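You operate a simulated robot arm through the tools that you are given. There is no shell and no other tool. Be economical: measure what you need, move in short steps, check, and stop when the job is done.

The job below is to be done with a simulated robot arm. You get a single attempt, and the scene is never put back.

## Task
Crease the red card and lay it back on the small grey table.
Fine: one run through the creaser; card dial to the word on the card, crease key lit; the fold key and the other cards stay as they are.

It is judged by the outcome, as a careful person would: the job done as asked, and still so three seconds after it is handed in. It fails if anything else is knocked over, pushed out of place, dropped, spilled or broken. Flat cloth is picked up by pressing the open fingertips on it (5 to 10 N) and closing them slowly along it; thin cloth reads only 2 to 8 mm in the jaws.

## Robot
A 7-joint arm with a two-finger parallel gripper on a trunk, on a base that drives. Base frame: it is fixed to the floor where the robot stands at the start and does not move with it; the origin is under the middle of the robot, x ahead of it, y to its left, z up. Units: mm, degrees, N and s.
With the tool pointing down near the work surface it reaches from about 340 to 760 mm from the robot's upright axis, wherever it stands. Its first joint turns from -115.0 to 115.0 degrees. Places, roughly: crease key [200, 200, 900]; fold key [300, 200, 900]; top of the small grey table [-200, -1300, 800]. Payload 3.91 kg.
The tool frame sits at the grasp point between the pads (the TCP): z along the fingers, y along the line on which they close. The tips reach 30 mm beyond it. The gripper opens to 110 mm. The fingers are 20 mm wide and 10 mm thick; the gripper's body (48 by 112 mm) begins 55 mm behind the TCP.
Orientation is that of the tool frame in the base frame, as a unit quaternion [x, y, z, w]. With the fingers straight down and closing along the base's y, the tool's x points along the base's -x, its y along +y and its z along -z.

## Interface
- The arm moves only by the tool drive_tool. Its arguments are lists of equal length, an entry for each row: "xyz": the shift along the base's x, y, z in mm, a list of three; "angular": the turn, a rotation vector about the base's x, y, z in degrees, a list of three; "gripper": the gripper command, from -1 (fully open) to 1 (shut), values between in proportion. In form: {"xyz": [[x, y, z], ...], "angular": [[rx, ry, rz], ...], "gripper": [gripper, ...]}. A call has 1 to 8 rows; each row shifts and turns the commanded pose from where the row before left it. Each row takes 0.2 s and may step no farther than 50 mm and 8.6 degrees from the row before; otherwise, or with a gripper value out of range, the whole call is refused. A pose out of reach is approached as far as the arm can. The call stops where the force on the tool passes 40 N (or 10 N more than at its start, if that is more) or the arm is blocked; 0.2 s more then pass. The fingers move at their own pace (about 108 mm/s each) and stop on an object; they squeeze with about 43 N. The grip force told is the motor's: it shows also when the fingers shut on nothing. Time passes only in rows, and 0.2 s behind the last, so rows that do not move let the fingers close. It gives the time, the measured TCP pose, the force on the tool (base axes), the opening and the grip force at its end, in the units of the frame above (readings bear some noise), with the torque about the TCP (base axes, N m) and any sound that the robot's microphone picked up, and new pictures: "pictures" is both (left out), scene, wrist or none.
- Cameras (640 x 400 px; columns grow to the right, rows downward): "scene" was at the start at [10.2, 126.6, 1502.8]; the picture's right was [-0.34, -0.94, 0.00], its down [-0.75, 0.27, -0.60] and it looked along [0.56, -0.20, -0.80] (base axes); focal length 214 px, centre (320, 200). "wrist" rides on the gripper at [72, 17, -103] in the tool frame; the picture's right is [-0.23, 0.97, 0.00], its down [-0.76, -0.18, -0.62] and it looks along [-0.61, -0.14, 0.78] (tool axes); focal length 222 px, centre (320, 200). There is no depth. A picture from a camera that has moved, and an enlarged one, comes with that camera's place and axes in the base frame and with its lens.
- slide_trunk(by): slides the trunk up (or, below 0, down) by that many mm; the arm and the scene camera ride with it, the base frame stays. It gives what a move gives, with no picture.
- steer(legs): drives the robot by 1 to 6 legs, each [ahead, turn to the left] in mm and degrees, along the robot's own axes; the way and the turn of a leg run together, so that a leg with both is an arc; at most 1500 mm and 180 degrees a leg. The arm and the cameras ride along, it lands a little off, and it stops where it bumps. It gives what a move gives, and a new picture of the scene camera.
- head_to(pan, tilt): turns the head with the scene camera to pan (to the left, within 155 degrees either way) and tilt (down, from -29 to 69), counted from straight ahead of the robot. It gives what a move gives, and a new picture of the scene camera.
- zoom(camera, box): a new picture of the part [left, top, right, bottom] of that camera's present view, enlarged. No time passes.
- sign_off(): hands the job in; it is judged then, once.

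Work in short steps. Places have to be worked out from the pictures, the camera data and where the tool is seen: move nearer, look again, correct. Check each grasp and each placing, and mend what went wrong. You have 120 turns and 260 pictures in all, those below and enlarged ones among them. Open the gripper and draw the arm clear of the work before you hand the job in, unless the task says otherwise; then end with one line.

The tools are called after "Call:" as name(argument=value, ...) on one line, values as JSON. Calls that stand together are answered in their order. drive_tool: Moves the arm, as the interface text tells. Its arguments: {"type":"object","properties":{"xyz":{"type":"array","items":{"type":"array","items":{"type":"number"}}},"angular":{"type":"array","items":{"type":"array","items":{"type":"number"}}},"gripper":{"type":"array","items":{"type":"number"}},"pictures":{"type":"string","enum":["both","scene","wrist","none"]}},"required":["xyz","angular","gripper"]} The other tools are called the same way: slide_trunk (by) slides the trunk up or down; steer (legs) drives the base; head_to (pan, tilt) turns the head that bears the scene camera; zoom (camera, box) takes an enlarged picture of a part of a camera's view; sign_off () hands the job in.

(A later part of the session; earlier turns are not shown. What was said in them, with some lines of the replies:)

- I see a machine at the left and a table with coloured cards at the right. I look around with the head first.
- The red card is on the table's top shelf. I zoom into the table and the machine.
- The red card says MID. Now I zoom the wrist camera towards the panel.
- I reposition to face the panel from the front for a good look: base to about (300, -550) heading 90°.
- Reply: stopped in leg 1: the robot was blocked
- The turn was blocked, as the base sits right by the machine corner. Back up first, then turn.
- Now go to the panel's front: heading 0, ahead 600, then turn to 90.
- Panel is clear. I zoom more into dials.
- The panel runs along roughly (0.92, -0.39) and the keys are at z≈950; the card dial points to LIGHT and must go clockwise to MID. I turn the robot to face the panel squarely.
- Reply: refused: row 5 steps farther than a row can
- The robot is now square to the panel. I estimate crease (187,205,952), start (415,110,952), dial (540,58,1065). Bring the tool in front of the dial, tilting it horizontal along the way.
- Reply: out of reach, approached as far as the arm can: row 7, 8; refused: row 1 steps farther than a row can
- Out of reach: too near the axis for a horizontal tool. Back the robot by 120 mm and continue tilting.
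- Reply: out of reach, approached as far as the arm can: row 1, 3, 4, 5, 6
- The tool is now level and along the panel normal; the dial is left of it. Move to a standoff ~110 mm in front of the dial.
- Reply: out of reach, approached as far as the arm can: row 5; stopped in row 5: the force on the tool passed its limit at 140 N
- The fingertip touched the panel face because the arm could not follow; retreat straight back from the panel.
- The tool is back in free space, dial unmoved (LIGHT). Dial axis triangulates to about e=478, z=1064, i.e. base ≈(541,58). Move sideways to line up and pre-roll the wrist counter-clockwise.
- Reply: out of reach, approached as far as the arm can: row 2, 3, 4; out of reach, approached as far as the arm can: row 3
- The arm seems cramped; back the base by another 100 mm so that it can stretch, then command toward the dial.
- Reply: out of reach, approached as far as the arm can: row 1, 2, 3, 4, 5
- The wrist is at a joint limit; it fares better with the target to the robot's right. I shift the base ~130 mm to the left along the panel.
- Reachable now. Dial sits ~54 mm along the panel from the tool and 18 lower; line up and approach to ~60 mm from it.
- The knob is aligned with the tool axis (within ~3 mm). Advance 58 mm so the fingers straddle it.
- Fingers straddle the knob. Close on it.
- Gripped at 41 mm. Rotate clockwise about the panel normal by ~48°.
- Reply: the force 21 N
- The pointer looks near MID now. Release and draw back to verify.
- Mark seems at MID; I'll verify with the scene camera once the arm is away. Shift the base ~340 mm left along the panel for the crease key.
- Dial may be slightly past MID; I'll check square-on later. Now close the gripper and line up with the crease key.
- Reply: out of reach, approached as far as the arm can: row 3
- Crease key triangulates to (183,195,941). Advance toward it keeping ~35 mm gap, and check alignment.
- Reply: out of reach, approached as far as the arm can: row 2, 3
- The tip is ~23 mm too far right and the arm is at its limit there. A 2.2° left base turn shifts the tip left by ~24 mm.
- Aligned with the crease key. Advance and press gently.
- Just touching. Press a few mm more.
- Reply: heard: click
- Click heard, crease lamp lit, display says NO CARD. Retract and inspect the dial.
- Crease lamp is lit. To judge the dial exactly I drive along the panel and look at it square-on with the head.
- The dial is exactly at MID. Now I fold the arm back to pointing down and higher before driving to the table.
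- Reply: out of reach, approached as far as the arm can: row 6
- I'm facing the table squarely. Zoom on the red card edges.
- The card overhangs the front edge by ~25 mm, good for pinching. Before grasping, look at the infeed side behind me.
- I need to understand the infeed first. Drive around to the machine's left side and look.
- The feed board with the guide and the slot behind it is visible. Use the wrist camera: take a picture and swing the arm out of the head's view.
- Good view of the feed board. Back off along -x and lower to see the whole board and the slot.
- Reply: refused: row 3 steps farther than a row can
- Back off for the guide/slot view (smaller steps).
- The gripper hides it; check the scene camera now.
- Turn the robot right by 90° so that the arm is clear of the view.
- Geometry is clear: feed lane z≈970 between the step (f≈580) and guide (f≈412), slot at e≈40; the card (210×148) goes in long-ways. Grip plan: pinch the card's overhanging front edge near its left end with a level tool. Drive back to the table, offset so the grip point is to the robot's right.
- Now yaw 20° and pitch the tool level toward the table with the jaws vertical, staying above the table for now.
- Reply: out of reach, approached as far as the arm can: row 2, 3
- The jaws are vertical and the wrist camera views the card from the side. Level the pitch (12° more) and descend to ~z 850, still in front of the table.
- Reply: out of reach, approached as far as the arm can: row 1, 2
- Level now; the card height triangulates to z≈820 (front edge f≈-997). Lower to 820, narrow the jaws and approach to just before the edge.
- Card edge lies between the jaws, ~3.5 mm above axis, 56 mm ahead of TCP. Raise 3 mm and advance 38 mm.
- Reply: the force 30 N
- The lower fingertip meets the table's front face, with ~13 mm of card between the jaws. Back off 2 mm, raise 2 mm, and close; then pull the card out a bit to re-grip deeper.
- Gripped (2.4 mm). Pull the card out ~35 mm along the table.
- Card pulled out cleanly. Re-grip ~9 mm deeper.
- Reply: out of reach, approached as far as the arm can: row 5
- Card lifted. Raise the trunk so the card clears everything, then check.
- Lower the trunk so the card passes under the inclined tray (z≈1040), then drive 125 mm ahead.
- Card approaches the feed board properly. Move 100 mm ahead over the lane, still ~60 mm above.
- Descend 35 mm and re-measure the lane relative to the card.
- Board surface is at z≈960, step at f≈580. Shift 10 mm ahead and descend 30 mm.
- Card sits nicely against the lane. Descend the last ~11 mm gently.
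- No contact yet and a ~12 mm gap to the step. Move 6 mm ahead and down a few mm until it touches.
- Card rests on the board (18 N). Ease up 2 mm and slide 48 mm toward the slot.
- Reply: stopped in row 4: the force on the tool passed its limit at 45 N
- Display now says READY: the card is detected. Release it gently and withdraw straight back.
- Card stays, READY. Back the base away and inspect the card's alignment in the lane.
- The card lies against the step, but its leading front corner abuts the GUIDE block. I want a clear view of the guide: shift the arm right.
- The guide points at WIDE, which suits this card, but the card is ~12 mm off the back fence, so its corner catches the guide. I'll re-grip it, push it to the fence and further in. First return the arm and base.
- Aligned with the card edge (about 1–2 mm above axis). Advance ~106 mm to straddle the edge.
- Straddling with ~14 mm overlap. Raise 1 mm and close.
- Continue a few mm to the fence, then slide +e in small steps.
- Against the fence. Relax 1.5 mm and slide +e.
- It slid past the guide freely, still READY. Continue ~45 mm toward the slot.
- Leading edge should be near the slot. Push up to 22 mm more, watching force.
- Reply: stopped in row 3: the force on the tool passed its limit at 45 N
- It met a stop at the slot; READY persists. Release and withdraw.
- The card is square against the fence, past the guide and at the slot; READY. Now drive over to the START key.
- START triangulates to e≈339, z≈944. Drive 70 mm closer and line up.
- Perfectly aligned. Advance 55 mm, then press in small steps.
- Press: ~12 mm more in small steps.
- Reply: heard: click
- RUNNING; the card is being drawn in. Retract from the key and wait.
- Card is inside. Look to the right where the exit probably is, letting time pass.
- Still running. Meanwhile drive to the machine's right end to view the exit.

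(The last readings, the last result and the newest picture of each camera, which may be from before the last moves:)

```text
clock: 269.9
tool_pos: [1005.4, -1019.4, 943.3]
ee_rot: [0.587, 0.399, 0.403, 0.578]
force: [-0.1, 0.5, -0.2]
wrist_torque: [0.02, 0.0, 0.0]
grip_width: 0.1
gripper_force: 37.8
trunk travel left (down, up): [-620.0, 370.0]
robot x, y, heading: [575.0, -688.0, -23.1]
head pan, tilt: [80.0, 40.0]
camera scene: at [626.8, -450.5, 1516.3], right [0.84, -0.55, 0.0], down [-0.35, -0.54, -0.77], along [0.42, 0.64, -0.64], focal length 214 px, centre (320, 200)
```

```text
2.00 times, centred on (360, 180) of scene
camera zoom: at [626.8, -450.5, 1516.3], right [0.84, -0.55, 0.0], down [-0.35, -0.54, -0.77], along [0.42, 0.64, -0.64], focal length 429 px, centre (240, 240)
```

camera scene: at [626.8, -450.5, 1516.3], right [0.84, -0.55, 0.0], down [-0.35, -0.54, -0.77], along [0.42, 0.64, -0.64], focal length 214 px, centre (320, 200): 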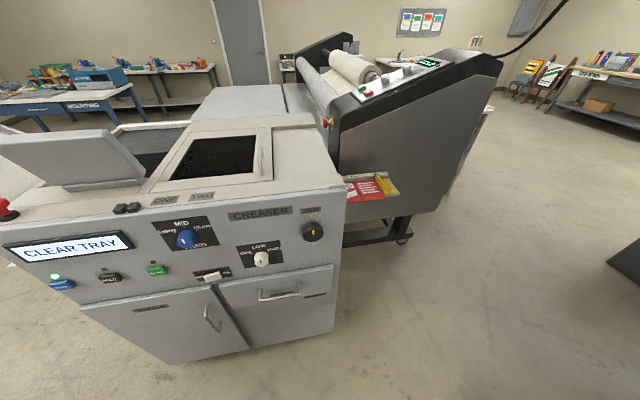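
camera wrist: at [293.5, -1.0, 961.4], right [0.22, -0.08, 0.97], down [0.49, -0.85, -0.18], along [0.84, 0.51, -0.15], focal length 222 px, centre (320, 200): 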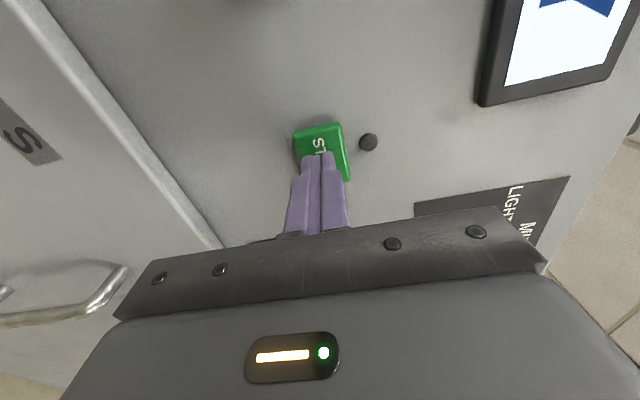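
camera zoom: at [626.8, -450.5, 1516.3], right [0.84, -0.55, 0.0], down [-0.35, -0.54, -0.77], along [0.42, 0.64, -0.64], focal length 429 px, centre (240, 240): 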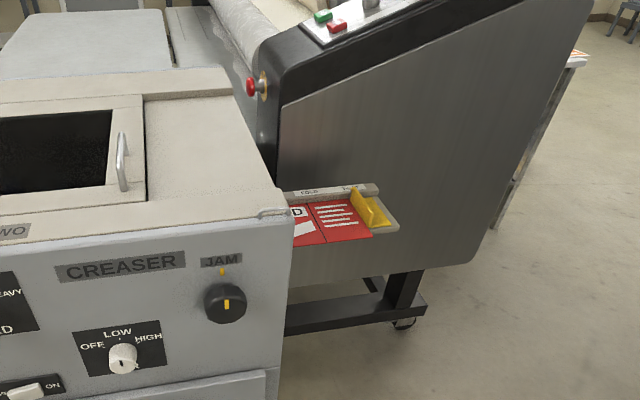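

The run is finished: "CLEAR TRAY". The card lies on the exit tray at the right. Drive nearer and look.

Call:
zoom(camera="scene", box=[330, 155, 410, 215])

Call:
steer(legs=[[400, 0]])

Call:
head_to(pan=95, tilt=40)

Call:
zoom(camera="scene", box=[240, 120, 400, 240])

```text
6.67 times, centred on (370, 185) of scene
camera zoom: at [626.8, -450.5, 1516.3], right [0.84, -0.55, 0.0], down [-0.35, -0.54, -0.77], along [0.42, 0.64, -0.64], focal length 1430 px, centre (-13, 300)
```

zoom: 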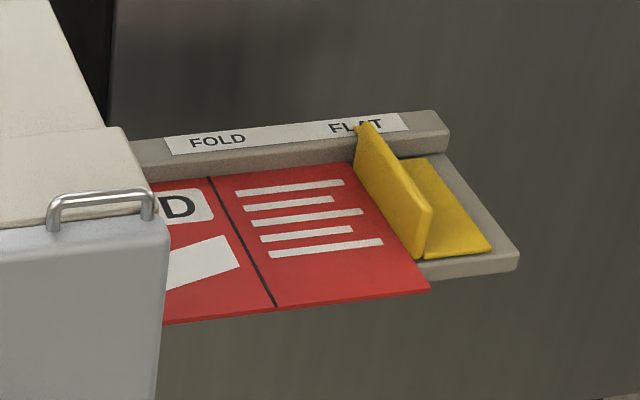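

```text
clock: 272.7
tool_pos: [1370.9, -1177.3, 941.8]
ee_rot: [0.586, 0.398, 0.403, 0.579]
force: [0.9, -0.2, 0.1]
wrist_torque: [0.02, 0.05, -0.01]
grip_width: 0.1
gripper_force: 37.5
trunk travel left (down, up): [-620.0, 370.0]
robot x, y, heading: [940.8, -841.8, -23.1]
head pan, tilt: [80.0, 40.0]
camera scene: at [994.7, -607.0, 1516.3], right [0.84, -0.55, 0.0], down [-0.35, -0.54, -0.77], along [0.42, 0.64, -0.64], focal length 214 px, centre (320, 200)
```

scene: 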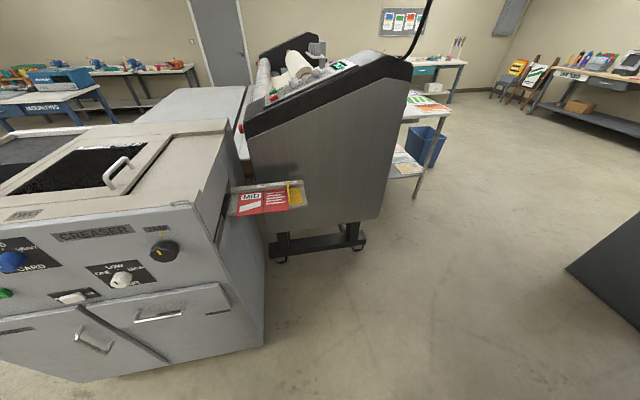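

```text
clock: 273.5
tool_pos: [1372.5, -1177.0, 942.8]
ee_rot: [0.586, 0.399, 0.403, 0.579]
force: [0.4, 0.1, -0.4]
wrist_torque: [-0.01, 0.02, 0.02]
grip_width: 0.0
gripper_force: 38.2
trunk travel left (down, up): [-620.0, 370.0]
robot x, y, heading: [944.0, -837.3, -23.2]
head pan, tilt: [95.0, 40.0]
camera scene: at [974.5, -597.2, 1516.3], right [0.95, -0.31, 0.0], down [-0.2, -0.61, -0.77], along [0.24, 0.73, -0.64], focal length 214 px, centre (320, 200)
```

scene: 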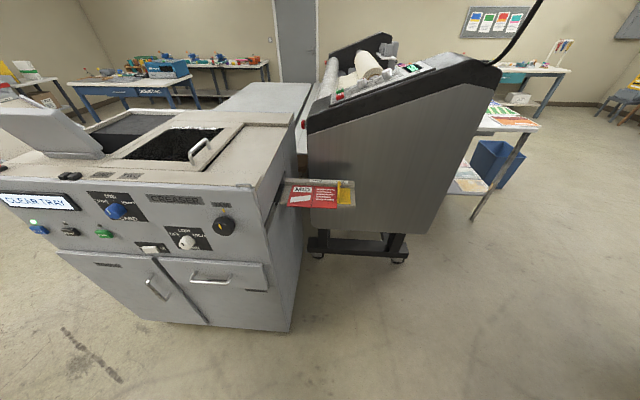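

```text
3.33 times, centred on (320, 180) of scene
camera zoom: at [974.5, -597.2, 1516.3], right [0.95, -0.31, 0.0], down [-0.2, -0.61, -0.77], along [0.24, 0.73, -0.64], focal length 715 px, centre (320, 267)
```

zoom: 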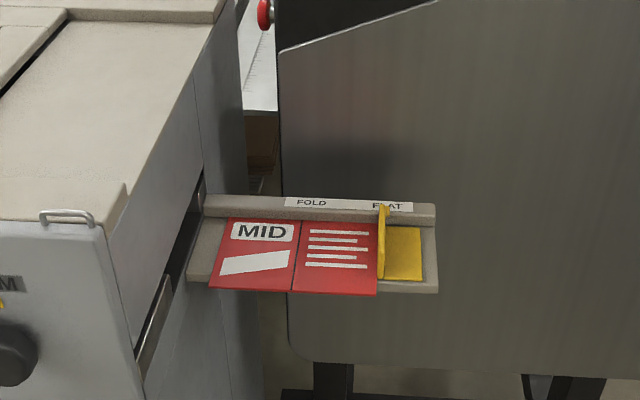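

The card shows a clean crease in the middle and lies on the exit tray (z≈961, front edge f≈438, e≈946–1146). Position the robot in front of the exit tray.

Call:
steer(legs=[[-247, 0], [0, 90.5], [100, 0]])

Call:
drive_tool(xyz=[[-23, 10, 5], [-23, 10, 5], [0, 0, 10], [0, 0, 0]], angular=[[0, 0, 0], [0, 0, 0], [0, 0, 0], [0, 0, 0]], gripper=[0.6, 0.6, 0.6, 0.6], pictures="wrist")

Call:
head_to(pan=-20, tilt=40)

```text
clock: 281.9
tool_pos: [1089.4, -223.4, 943.0]
ee_rot: [0.131, 0.697, 0.694, 0.123]
force: [0.4, -0.9, 0.5]
wrist_torque: [0.0, 0.0, -0.03]
grip_width: 0.0
gripper_force: 37.7
trunk travel left (down, up): [-620.0, 370.0]
robot x, y, heading: [751.8, -654.0, 66.9]
head pan, tilt: [95.0, 40.0]
camera scene: at [509.4, -622.3, 1516.2], right [0.31, 0.95, 0.0], down [0.61, -0.2, -0.77], along [-0.73, 0.24, -0.64], focal length 214 px, centre (320, 200)
```

scene: 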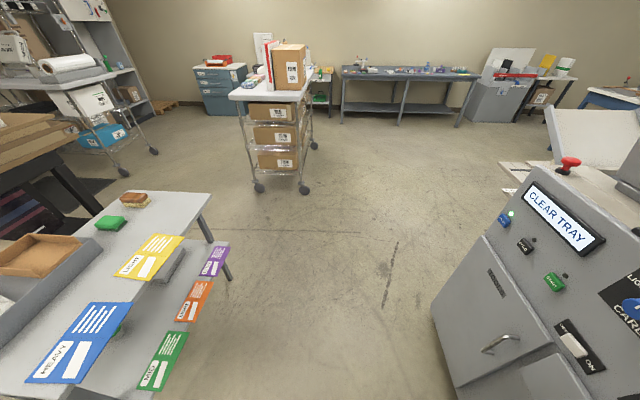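

```text
clock: 282.9
tool_pos: [1043.4, -202.6, 963.5]
ee_rot: [0.131, 0.696, 0.695, 0.124]
force: [0.5, 0.1, 0.6]
wrist_torque: [0.03, -0.04, -0.03]
grip_width: 21.8
gripper_force: 0.1
trunk travel left (down, up): [-620.0, 370.0]
robot x, y, heading: [752.8, -654.5, 66.9]
head pan, tilt: [95.0, 40.0]
camera wrist: at [939.5, -274.6, 981.0], right [0.22, -0.08, 0.97], down [0.49, -0.85, -0.18], along [0.84, 0.52, -0.15], focal length 222 px, centre (320, 200)
```

wrist: 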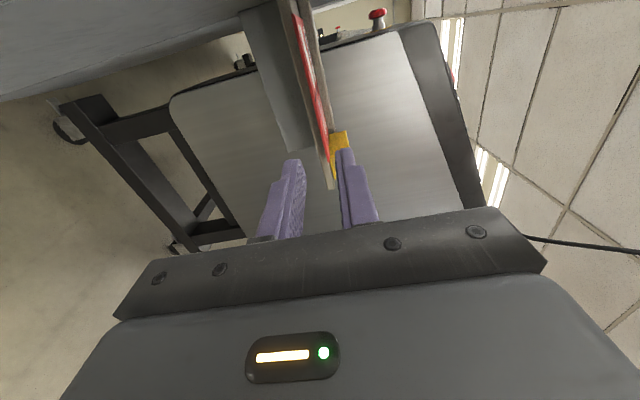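

```text
clock: 284.8
tool_pos: [1042.9, -204.1, 964.0]
ee_rot: [0.132, 0.696, 0.695, 0.123]
force: [0.7, 0.9, 0.4]
wrist_torque: [0.01, -0.04, -0.01]
grip_width: 22.0
gripper_force: 0.0
trunk travel left (down, up): [-620.0, 370.0]
robot x, y, heading: [752.7, -650.1, 66.8]
head pan, tilt: [-20.0, 40.0]
camera scene: at [648.4, -586.6, 1516.2], right [0.73, -0.68, 0.0], down [-0.44, -0.47, -0.77], along [0.52, 0.56, -0.64], focal length 214 px, centre (320, 200)
```

scene: 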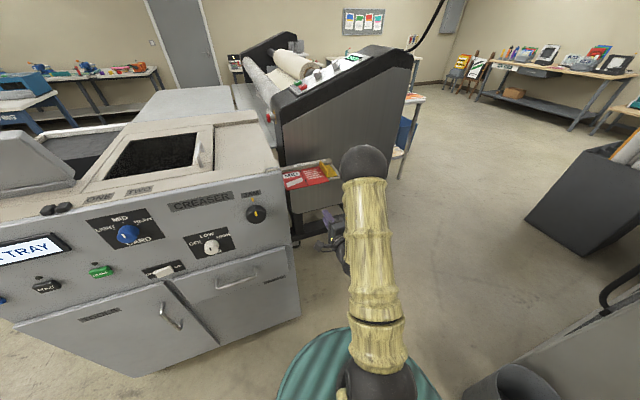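

Drive 95 mm ahead and shift the tool ~22 mm to the right to keep the wrist camera clear of the machine wall.

Call:
drive_tool(xyz=[[20, -8.5, 0], [0, 0, 0]], angular=[[0, 0, 0], [0, 0, 0]], gripper=[0.6, 0.6], pictures="none")

Call:
steer(legs=[[95, 0]])

Call:
zoom(camera="wrist", box=[220, 0, 420, 200])

Call:
zoom(camera="scene", box=[240, 130, 380, 230])

```text
clock: 285.4
tool_pos: [1062.9, -211.8, 963.9]
ee_rot: [0.131, 0.697, 0.694, 0.123]
force: [-0.4, 1.0, 0.3]
wrist_torque: [-0.02, -0.04, 0.02]
grip_width: 22.2
gripper_force: 0.1
trunk travel left (down, up): [-620.0, 370.0]
robot x, y, heading: [750.9, -654.9, 67.1]
head pan, tilt: [-20.0, 40.0]
```

```text
clock: 286.6
tool_pos: [1101.5, -125.1, 963.8]
ee_rot: [0.132, 0.697, 0.694, 0.124]
force: [-0.2, -0.3, -0.8]
wrist_torque: [0.02, -0.03, 0.0]
grip_width: 22.2
gripper_force: 0.0
trunk travel left (down, up): [-620.0, 370.0]
robot x, y, heading: [791.7, -565.5, 66.8]
head pan, tilt: [-20.0, 40.0]
camera scene: at [685.7, -499.4, 1516.2], right [0.73, -0.68, 0.0], down [-0.44, -0.47, -0.77], along [0.52, 0.56, -0.64], focal length 214 px, centre (320, 200)
```

scene: 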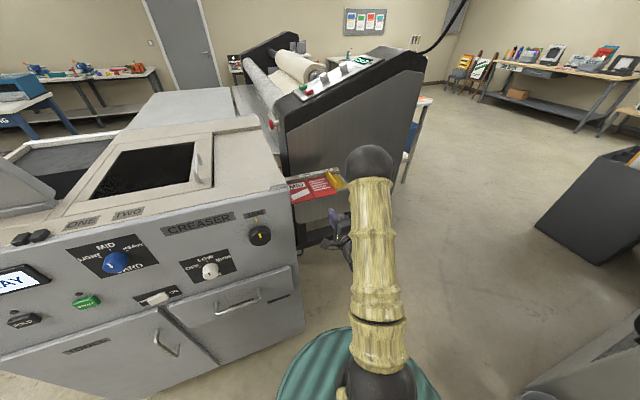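

```text
2.00 times, centred on (320, 100) of wrist
camera zoom: at [997.0, -196.6, 981.0], right [0.22, -0.08, 0.97], down [0.49, -0.85, -0.18], along [0.84, 0.51, -0.15], focal length 444 px, centre (320, 400)
```

zoom: 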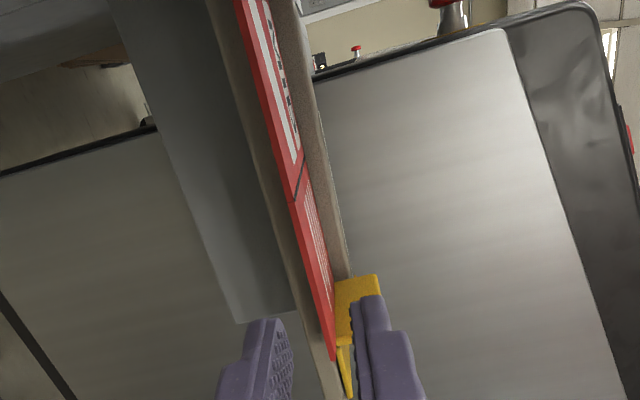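

```text
4.00 times, centred on (310, 180) of scene
camera zoom: at [685.7, -499.4, 1516.2], right [0.73, -0.68, 0.0], down [-0.44, -0.47, -0.77], along [0.52, 0.56, -0.64], focal length 858 px, centre (360, 280)
```

zoom: 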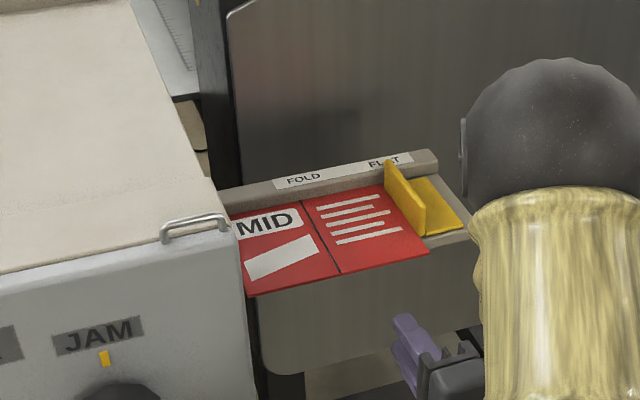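

Card here is at z≈953, front edge f≈440. Lower 10 mm and advance 92 mm, then check.

Call:
drive_tool(xyz=[[0, 0, -10], [13, 30, 0], [13, 30, 0], [9, 22, 0], [0, 0, 0]], angular=[[0, 0, 0], [0, 0, 0], [0, 0, 0], [0, 0, 0], [0, 0, 0]], gripper=[0.6, 0.6, 0.6, 0.6, 0.6], pictures="none")

Call:
zoom(camera="wrist", box=[220, 20, 420, 220])

Call:
zoom(camera="scene", box=[240, 130, 380, 230])

```text
clock: 287.8
tool_pos: [1135.4, -44.0, 954.1]
ee_rot: [0.133, 0.697, 0.694, 0.123]
force: [0.2, -0.1, 0.2]
wrist_torque: [0.02, 0.0, -0.01]
grip_width: 22.3
gripper_force: 0.1
trunk travel left (down, up): [-620.0, 370.0]
robot x, y, heading: [790.6, -563.0, 66.9]
head pan, tilt: [-20.0, 40.0]
```

```text
2.00 times, centred on (320, 120) of wrist
camera zoom: at [1032.2, -114.9, 971.5], right [0.22, -0.08, 0.97], down [0.49, -0.85, -0.18], along [0.84, 0.51, -0.15], focal length 444 px, centre (320, 360)
```

zoom: 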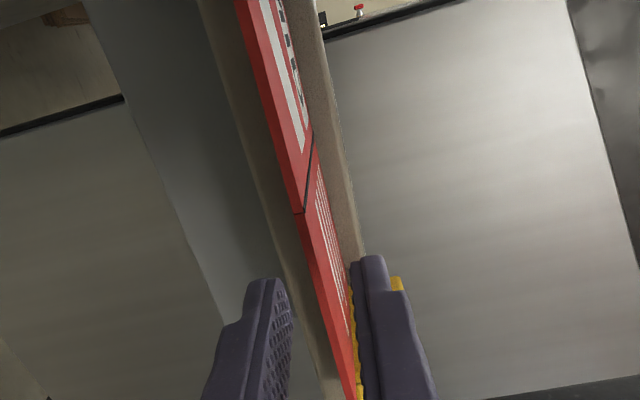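

```text
4.00 times, centred on (310, 180) of scene
camera zoom: at [685.4, -500.1, 1516.2], right [0.73, -0.68, 0.0], down [-0.44, -0.47, -0.77], along [0.52, 0.56, -0.64], focal length 858 px, centre (360, 280)
```

zoom: 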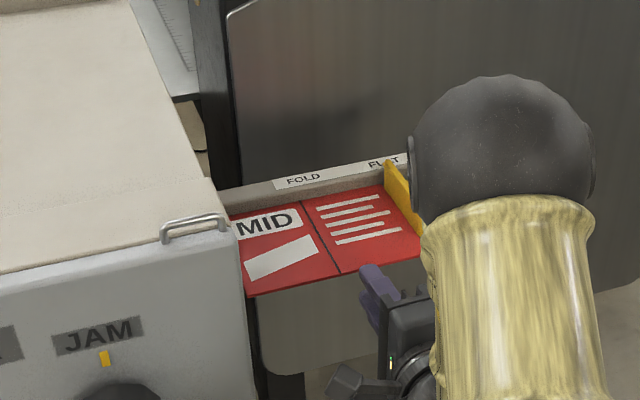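

Height matches. Advance 26 mm more.

Call:
drive_tool(xyz=[[4, 9.5, 0], [3.5, 8, 0], [2.5, 6.5, 0], [0, 0, 0]], angular=[[0, 0, 0], [0, 0, 0], [0, 0, 0], [0, 0, 0]], gripper=[0.6, 0.6, 0.6, 0.6], pictures="none")

Call:
zoom(camera="wrist", box=[240, 60, 400, 220])

```text
clock: 288.8
tool_pos: [1145.2, -20.0, 953.9]
ee_rot: [0.133, 0.697, 0.694, 0.124]
force: [0.4, 0.4, 0.1]
wrist_torque: [0.0, -0.03, 0.0]
grip_width: 21.6
gripper_force: 0.0
trunk travel left (down, up): [-620.0, 370.0]
robot x, y, heading: [788.4, -567.5, 66.6]
head pan, tilt: [-20.0, 40.0]
```

```text
2.50 times, centred on (320, 140) of wrist
camera zoom: at [1041.9, -91.2, 971.2], right [0.22, -0.08, 0.97], down [0.49, -0.85, -0.18], along [0.84, 0.51, -0.15], focal length 555 px, centre (320, 350)
```

zoom: 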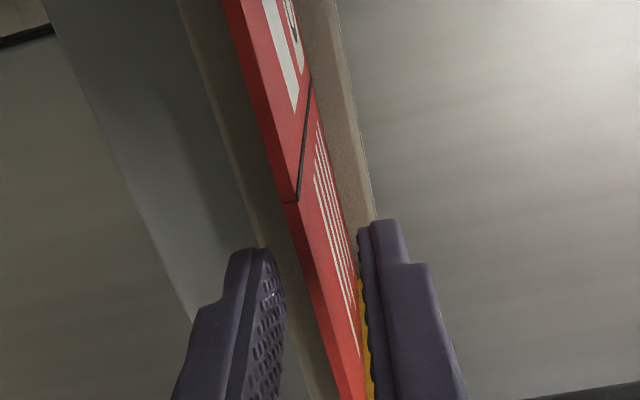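

Close and check the grip width.

Call:
drive_tool(xyz=[[0, 0, 0], [0, 0, 0], [0, 0, 0], [0, 0, 0]], angular=[[0, 0, 0], [0, 0, 0], [0, 0, 0], [0, 0, 0]], gripper=[0.75, 0.85, 1, 1], pictures="none")

Call:
zoom(camera="wrist", box=[240, 60, 400, 220])

```text
clock: 289.8
tool_pos: [1146.1, -19.8, 953.6]
ee_rot: [0.132, 0.697, 0.694, 0.124]
force: [-0.2, -0.1, 0.5]
wrist_torque: [0.0, -0.02, 0.03]
grip_width: 2.7
gripper_force: 42.3
trunk travel left (down, up): [-620.0, 370.0]
robot x, y, heading: [788.4, -564.1, 66.7]
head pan, tilt: [-20.0, 40.0]
```

```text
2.50 times, centred on (320, 140) of wrist
camera zoom: at [1041.8, -91.3, 971.2], right [0.22, -0.08, 0.97], down [0.49, -0.85, -0.18], along [0.84, 0.51, -0.15], focal length 555 px, centre (320, 350)
```

zoom: 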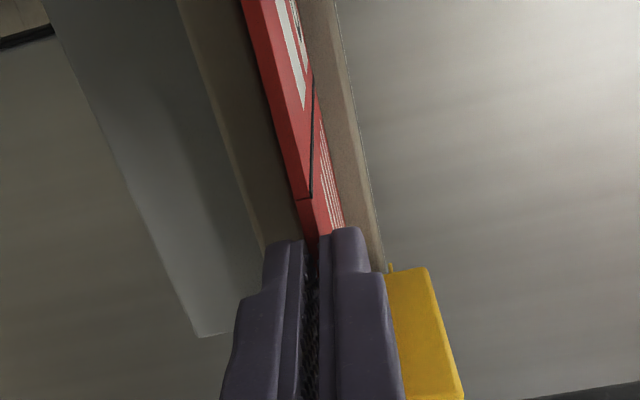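

Gripped (2.7 mm). Lift slightly and draw back from the tray.

Call:
drive_tool(xyz=[[0, 0, 5], [-4, -9, 4], [-8, -18, 4], [-12, -28, 4], [-14, -33, 5], [-14, -33, 5], [0, 0, 0]], angular=[[0, 0, 0], [0, 0, 0], [0, 0, 0], [0, 0, 0], [0, 0, 0], [0, 0, 0], [0, 0, 0]], gripper=[1, 1, 1, 1, 1, 1, 1])

Call:
zoom(camera="scene", box=[220, 120, 400, 240])

```text
clock: 291.4
tool_pos: [1097.9, -139.2, 978.8]
ee_rot: [0.132, 0.696, 0.695, 0.124]
force: [0.4, -1.2, 0.6]
wrist_torque: [-0.05, 0.02, -0.04]
grip_width: 2.8
gripper_force: 42.8
out of reach, approached as far as the arm can: row 6
trunk travel left (down, up): [-620.0, 370.0]
robot x, y, heading: [790.6, -563.9, 66.6]
head pan, tilt: [-20.0, 40.0]
camera scene: at [685.4, -500.2, 1516.2], right [0.73, -0.68, 0.0], down [-0.44, -0.47, -0.77], along [0.52, 0.56, -0.64], focal length 214 px, centre (320, 200)
camera wrist: at [992.8, -210.0, 997.3], right [0.22, -0.08, 0.97], down [0.49, -0.85, -0.18], along [0.84, 0.52, -0.15], focal length 222 px, centre (320, 200)
```

scene: 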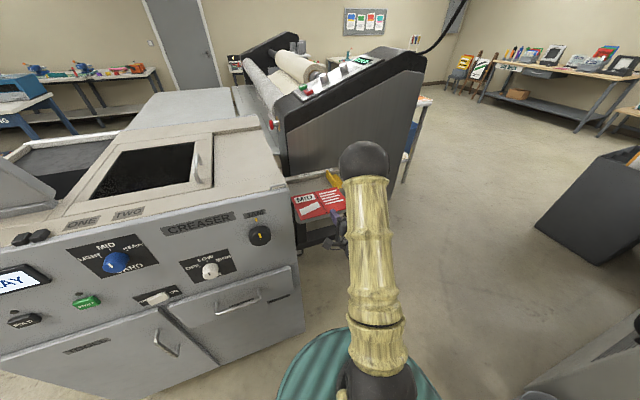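
wrist: 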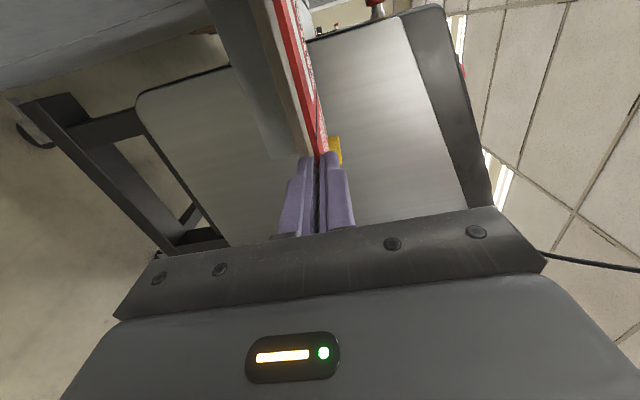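

```text
3.33 times, centred on (310, 180) of scene
camera zoom: at [685.4, -500.2, 1516.2], right [0.73, -0.68, 0.0], down [-0.44, -0.47, -0.77], along [0.52, 0.56, -0.64], focal length 715 px, centre (353, 267)
```

zoom: 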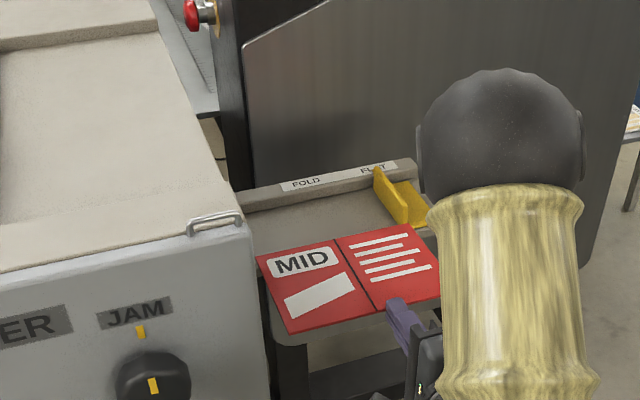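

The creased card is out and intact. Back off 330 mm, raise the trunk, and drive round to face the table.

Call:
steer(legs=[[-330, 0]])

Call:
slide_trunk(by=200)

Call:
steer(legs=[[0, 90.5], [835, 0], [0, 90], [-190, 0]])

Call:
head_to(pan=-10, tilt=55)

```text
clock: 293.9
tool_pos: [965.7, -442.4, 978.8]
ee_rot: [0.131, 0.697, 0.694, 0.124]
force: [0.1, -0.8, -1.1]
wrist_torque: [-0.03, 0.04, 0.01]
grip_width: 2.5
gripper_force: 42.4
trunk travel left (down, up): [-620.0, 370.0]
robot x, y, heading: [659.9, -866.7, 67.1]
head pan, tilt: [-20.0, 40.0]
camera scene: at [555.4, -804.8, 1516.3], right [0.73, -0.68, 0.0], down [-0.44, -0.47, -0.77], along [0.52, 0.56, -0.64], focal length 214 px, centre (320, 200)
```

scene: 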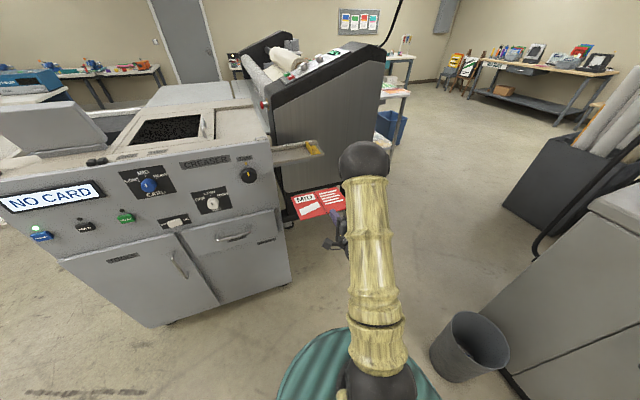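

```text
clock: 296.1
tool_pos: [965.2, -440.4, 1178.8]
ee_rot: [0.131, 0.696, 0.695, 0.123]
force: [0.1, 0.2, 0.3]
wrist_torque: [-0.03, -0.02, 0.0]
grip_width: 2.7
gripper_force: 42.3
trunk travel left (down, up): [-820.0, 170.0]
robot x, y, heading: [659.7, -871.7, 67.1]
head pan, tilt: [-20.0, 40.0]
```

```text
clock: 313.7
tool_pos: [-344.8, -797.9, 1180.1]
ee_rot: [0.697, -0.129, -0.121, 0.695]
force: [0.2, 1.0, -1.0]
wrist_torque: [0.04, 0.04, 0.04]
grip_width: 2.5
gripper_force: 42.4
trunk travel left (down, up): [-820.0, 170.0]
robot x, y, heading: [-43.6, -366.5, -112.5]
head pan, tilt: [-20.0, 40.0]
camera scene: at [64.8, -435.1, 1716.3], right [-0.74, 0.68, 0.0], down [0.43, 0.47, -0.77], along [-0.52, -0.56, -0.64], focal length 214 px, centre (320, 200)
```

scene: 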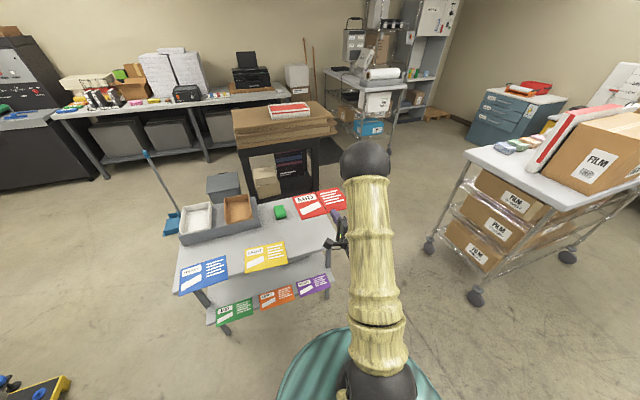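

```text
clock: 314.4
tool_pos: [-344.4, -798.6, 1180.6]
ee_rot: [0.697, -0.129, -0.121, 0.695]
force: [-0.7, 1.3, -0.2]
wrist_torque: [0.03, 0.0, 0.0]
grip_width: 2.6
gripper_force: 43.1
trunk travel left (down, up): [-820.0, 170.0]
robot x, y, heading: [-40.0, -366.0, -112.6]
head pan, tilt: [-10.0, 55.0]
camera scene: at [83.8, -432.7, 1695.6], right [-0.84, 0.54, 0.0], down [0.44, 0.69, -0.57], along [-0.31, -0.48, -0.82], focal length 214 px, centre (320, 200)
```

scene: 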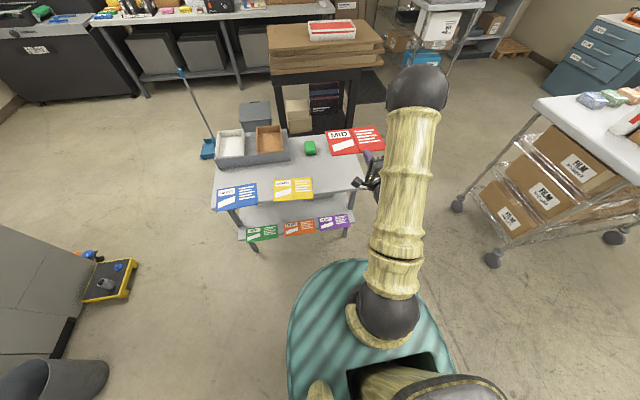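

NO CARD shows, crease lamp still lit. Lower the trunk 280 mm to z≈900 in front of/above the table.

Call:
slide_trunk(by=-280)

Call:
drive_tool(xyz=[[-13, -31, 0], [-13, -31, 0], [-12, -28, -5], [0, 0, -15], [0, 0, 0]], angular=[[0, 0, 0], [0, 0, 0], [0, 0, 0], [0, 0, 0], [0, 0, 0]], gripper=[1, 1, 1, 1, 1])

Call:
zoom(camera="scene", box=[200, 60, 400, 200])

```text
clock: 317.3
tool_pos: [-346.1, -798.4, 899.1]
ee_rot: [0.697, -0.13, -0.122, 0.695]
force: [0.1, 0.8, -0.7]
wrist_torque: [0.1, 0.04, -0.03]
grip_width: 2.5
gripper_force: 42.8
trunk travel left (down, up): [-540.0, 450.0]
robot x, y, heading: [-40.6, -370.5, -112.5]
head pan, tilt: [-10.0, 55.0]
```

```text
clock: 318.5
tool_pos: [-383.7, -889.2, 878.2]
ee_rot: [0.697, -0.129, -0.121, 0.695]
force: [0.0, -1.1, -0.4]
wrist_torque: [0.03, 0.03, 0.01]
grip_width: 2.5
gripper_force: 42.6
trunk travel left (down, up): [-540.0, 450.0]
robot x, y, heading: [-42.8, -370.9, -112.5]
head pan, tilt: [-10.0, 55.0]
camera scene: at [83.6, -433.1, 1415.6], right [-0.84, 0.54, 0.0], down [0.44, 0.69, -0.57], along [-0.31, -0.48, -0.82], focal length 214 px, centre (320, 200)
camera wrist: at [-279.2, -817.1, 896.6], right [-0.23, 0.08, 0.97], down [-0.49, 0.85, -0.18], along [-0.84, -0.52, -0.15], focal length 222 px, centre (320, 200)
```

scene: 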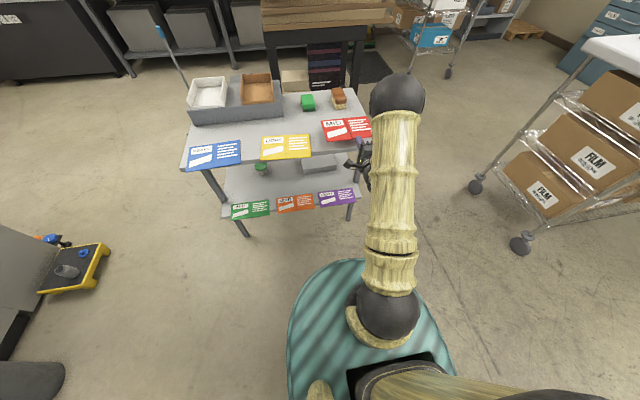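
wrist: 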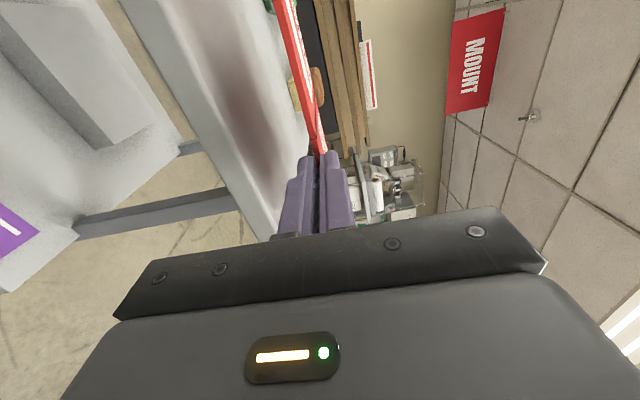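

```text
2.86 times, centred on (300, 130) of scene
camera zoom: at [83.6, -433.1, 1415.6], right [-0.84, 0.54, 0.0], down [0.44, 0.69, -0.57], along [-0.31, -0.48, -0.82], focal length 613 px, centre (377, 400)
```

zoom: 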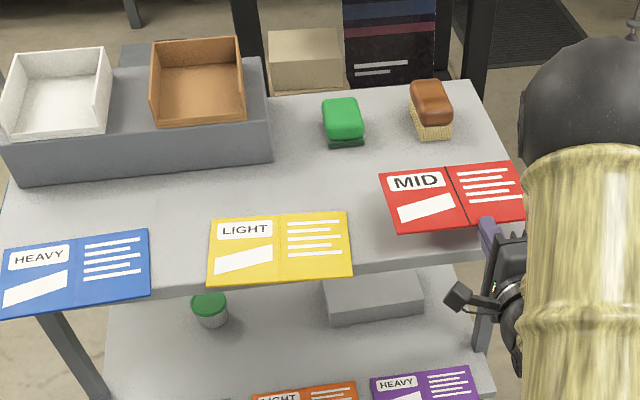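

Descend to just above the table top.

Call:
drive_tool(xyz=[[-2, -5, -15], [0, 0, -15], [0, 0, -12], [0, 0, 0]], angular=[[0, 0, 0], [0, 0, 0], [0, 0, 0], [0, 0, 0]], gripper=[1, 1, 1, 1], pictures="wrist")

Call:
zoom(camera="scene", box=[260, 90, 400, 190])

```text
clock: 319.5
tool_pos: [-385.3, -894.0, 837.2]
ee_rot: [0.697, -0.13, -0.121, 0.695]
force: [-0.1, 0.1, -0.8]
wrist_torque: [0.02, 0.0, 0.0]
grip_width: 2.7
gripper_force: 42.8
trunk travel left (down, up): [-540.0, 450.0]
robot x, y, heading: [-40.1, -369.5, -112.3]
head pan, tilt: [-10.0, 55.0]
camera wrist: at [-281.5, -822.2, 854.9], right [-0.23, 0.08, 0.97], down [-0.49, 0.85, -0.18], along [-0.84, -0.52, -0.15], focal length 222 px, centre (320, 200)
```

wrist: 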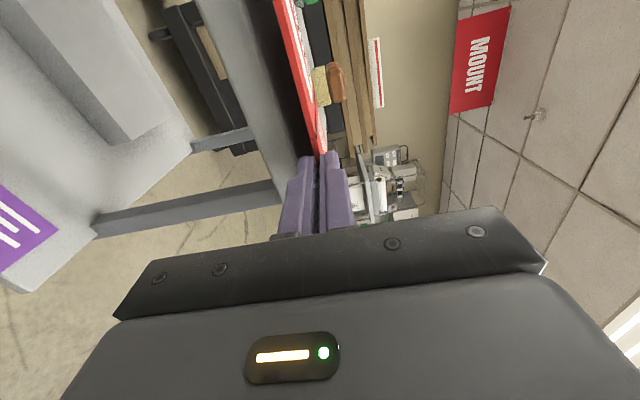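

```text
4.00 times, centred on (330, 140) of scene
camera zoom: at [83.6, -433.2, 1415.6], right [-0.84, 0.54, 0.0], down [0.44, 0.69, -0.57], along [-0.31, -0.48, -0.82], focal length 858 px, centre (280, 440)
```

zoom: 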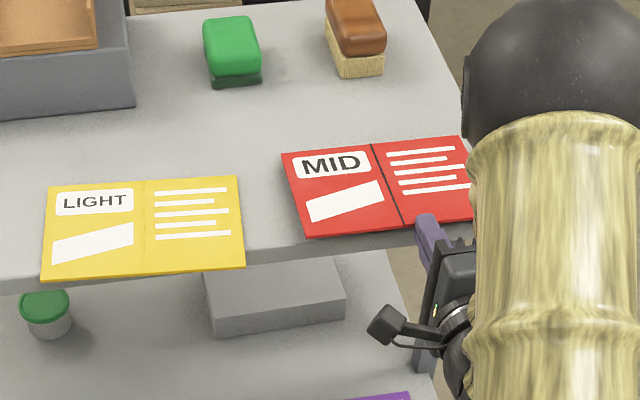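

Descend slowly until the card touches.

Call:
drive_tool(xyz=[[0, 0, -6], [0, 0, -4], [0, 0, -3], [0, 0, -2], [0, 0, 0]], angular=[[0, 0, 0], [0, 0, 0], [0, 0, 0], [0, 0, 0], [0, 0, 0]], gripper=[1, 1, 1, 1, 1], pictures="wrist")

Call:
zoom(camera="scene", box=[260, 90, 400, 190])

```text
clock: 320.7
tool_pos: [-386.4, -892.8, 822.2]
ee_rot: [0.697, -0.128, -0.122, 0.695]
force: [-0.3, -0.9, 2.7]
wrist_torque: [-0.03, 0.44, 0.04]
grip_width: 2.5
gripper_force: 42.2
trunk travel left (down, up): [-540.0, 450.0]
robot x, y, heading: [-38.6, -366.6, -112.3]
head pan, tilt: [-10.0, 55.0]
camera wrist: at [-281.3, -822.2, 840.2], right [-0.22, 0.08, 0.97], down [-0.49, 0.85, -0.18], along [-0.84, -0.52, -0.15], focal length 222 px, centre (320, 200)
```

wrist: 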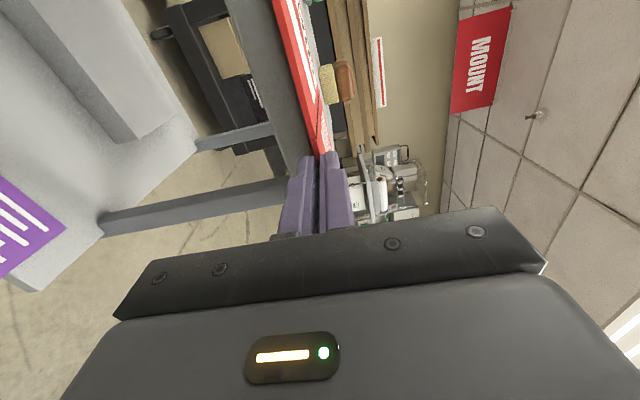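

```text
4.00 times, centred on (330, 140) of scene
camera zoom: at [83.9, -432.9, 1415.6], right [-0.84, 0.54, 0.0], down [0.44, 0.69, -0.57], along [-0.31, -0.48, -0.82], focal length 858 px, centre (280, 440)
```

zoom: 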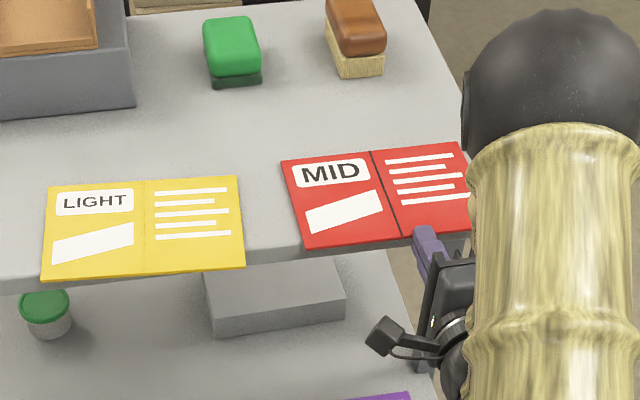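

Touching lightly. Open a little and withdraw straight back.

Call:
drive_tool(xyz=[[0, 0, 0], [0, 0, 0], [6, 14, 0], [12, 28, 0], [14, 34, 0], [0, 0, 0]], angular=[[0, 0, 0], [0, 0, 0], [0, 0, 0], [0, 0, 0], [0, 0, 0], [0, 0, 0]], gripper=[0.8, 0.6, 0.6, 0.6, 0.6, 0.6], pictures="wrist")

Call:
zoom(camera="scene", box=[240, 80, 400, 200])

```text
clock: 322.1
tool_pos: [-351.9, -816.3, 823.2]
ee_rot: [0.697, -0.128, -0.121, 0.695]
force: [0.4, 0.3, 0.0]
wrist_torque: [0.0, 0.04, -0.01]
grip_width: 22.0
gripper_force: 0.0
trunk travel left (down, up): [-540.0, 450.0]
robot x, y, heading: [-40.4, -367.9, -112.7]
head pan, tilt: [-10.0, 55.0]
camera wrist: at [-248.7, -745.7, 840.2], right [-0.22, 0.08, 0.97], down [-0.49, 0.85, -0.18], along [-0.84, -0.52, -0.15], focal length 222 px, centre (320, 200)
```

wrist: 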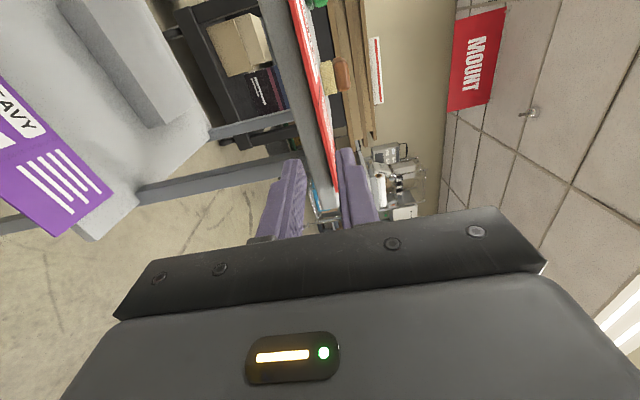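

```text
3.33 times, centred on (320, 140) of scene
camera zoom: at [83.7, -432.9, 1415.6], right [-0.84, 0.54, 0.0], down [0.44, 0.69, -0.57], along [-0.31, -0.48, -0.82], focal length 715 px, centre (320, 400)
```

zoom: 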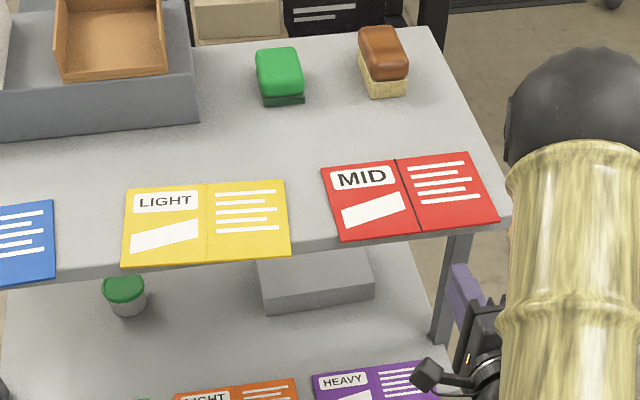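

The card lies flat on the table, creased. Back away, open the gripper, and verify machine state and table.

Call:
steer(legs=[[-120, 0]])

Call:
drive_tool(xyz=[[0, 0, 20], [0, 0, 20], [0, 0, 0]], angular=[[0, 0, 0], [0, 0, 0], [0, 0, 0]], gripper=[-1, -1, -1], pictures="none")

Call:
zoom(camera="scene", box=[200, 40, 420, 200])

Call:
head_to(pan=150, tilt=40)

```text
clock: 323.4
tool_pos: [-307.5, -704.6, 822.8]
ee_rot: [0.697, -0.13, -0.121, 0.695]
force: [0.0, 1.3, 1.1]
wrist_torque: [-0.03, 0.0, 0.0]
grip_width: 22.0
gripper_force: 0.1
trunk travel left (down, up): [-540.0, 450.0]
robot x, y, heading: [2.3, -256.7, -112.5]
head pan, tilt: [-10.0, 55.0]
camera scene: at [129.8, -321.5, 1415.6], right [-0.84, 0.54, 0.0], down [0.44, 0.69, -0.57], along [-0.31, -0.48, -0.82], focal length 214 px, centre (320, 200)
```

scene: 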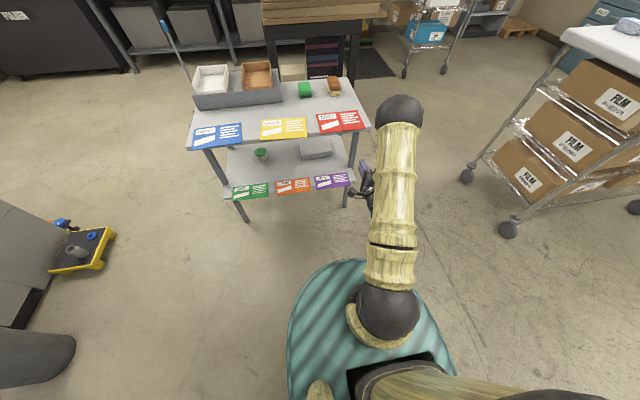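

```text
clock: 324.2
tool_pos: [-306.0, -705.9, 862.8]
ee_rot: [0.697, -0.129, -0.12, 0.695]
force: [0.0, 1.0, -0.8]
wrist_torque: [0.0, -0.02, 0.04]
grip_width: 109.9
gripper_force: 0.0
trunk travel left (down, up): [-540.0, 450.0]
robot x, y, heading: [4.9, -257.3, -112.5]
head pan, tilt: [-10.0, 55.0]
```

```text
2.50 times, centred on (310, 120) of scene
camera zoom: at [129.8, -321.6, 1415.5], right [-0.84, 0.54, 0.0], down [0.44, 0.69, -0.57], along [-0.31, -0.48, -0.82], focal length 536 px, centre (345, 400)
```

zoom: 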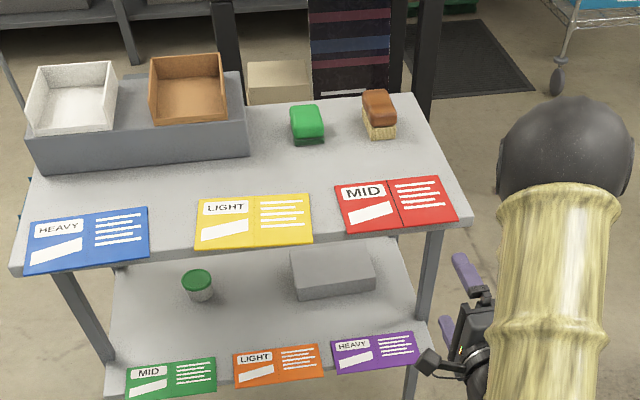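

```text
clock: 326.7
tool_pos: [-306.1, -707.0, 862.8]
ee_rot: [0.697, -0.129, -0.121, 0.695]
force: [-0.7, 0.0, -0.3]
wrist_torque: [-0.02, 0.01, 0.01]
grip_width: 110.1
gripper_force: 0.2
trunk travel left (down, up): [-540.0, 450.0]
robot x, y, heading: [5.0, -257.6, -112.3]
head pan, tilt: [150.0, 40.0]
camera scene: at [235.9, -209.0, 1436.3], right [0.61, -0.79, 0.0], down [-0.51, -0.39, -0.77], along [0.61, 0.47, -0.64], focal length 214 px, centre (320, 200)
```

scene: 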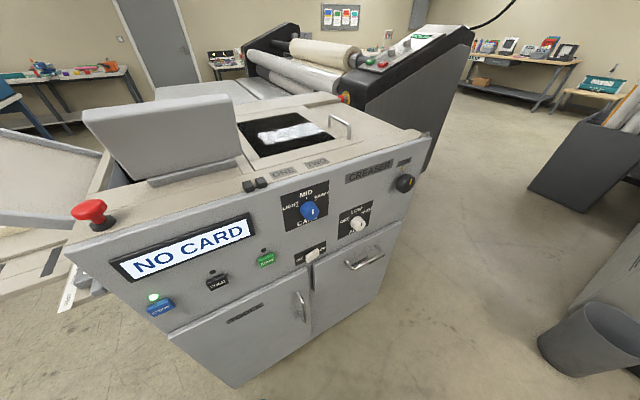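

The card is creased and flat on the table, the dial is at MID, the crease lamp is lit, the fold lamp is off and the other cards look unmoved. The gripper is open and clear, so I hand the job in.

Call:
sign_off()

```text
The job is handed in.
```

The red card went through the creaser once, with the card dial at MID and the crease key lit. It now lies creased and flat on the small grey table, and the fold key and the other cards are as they were.
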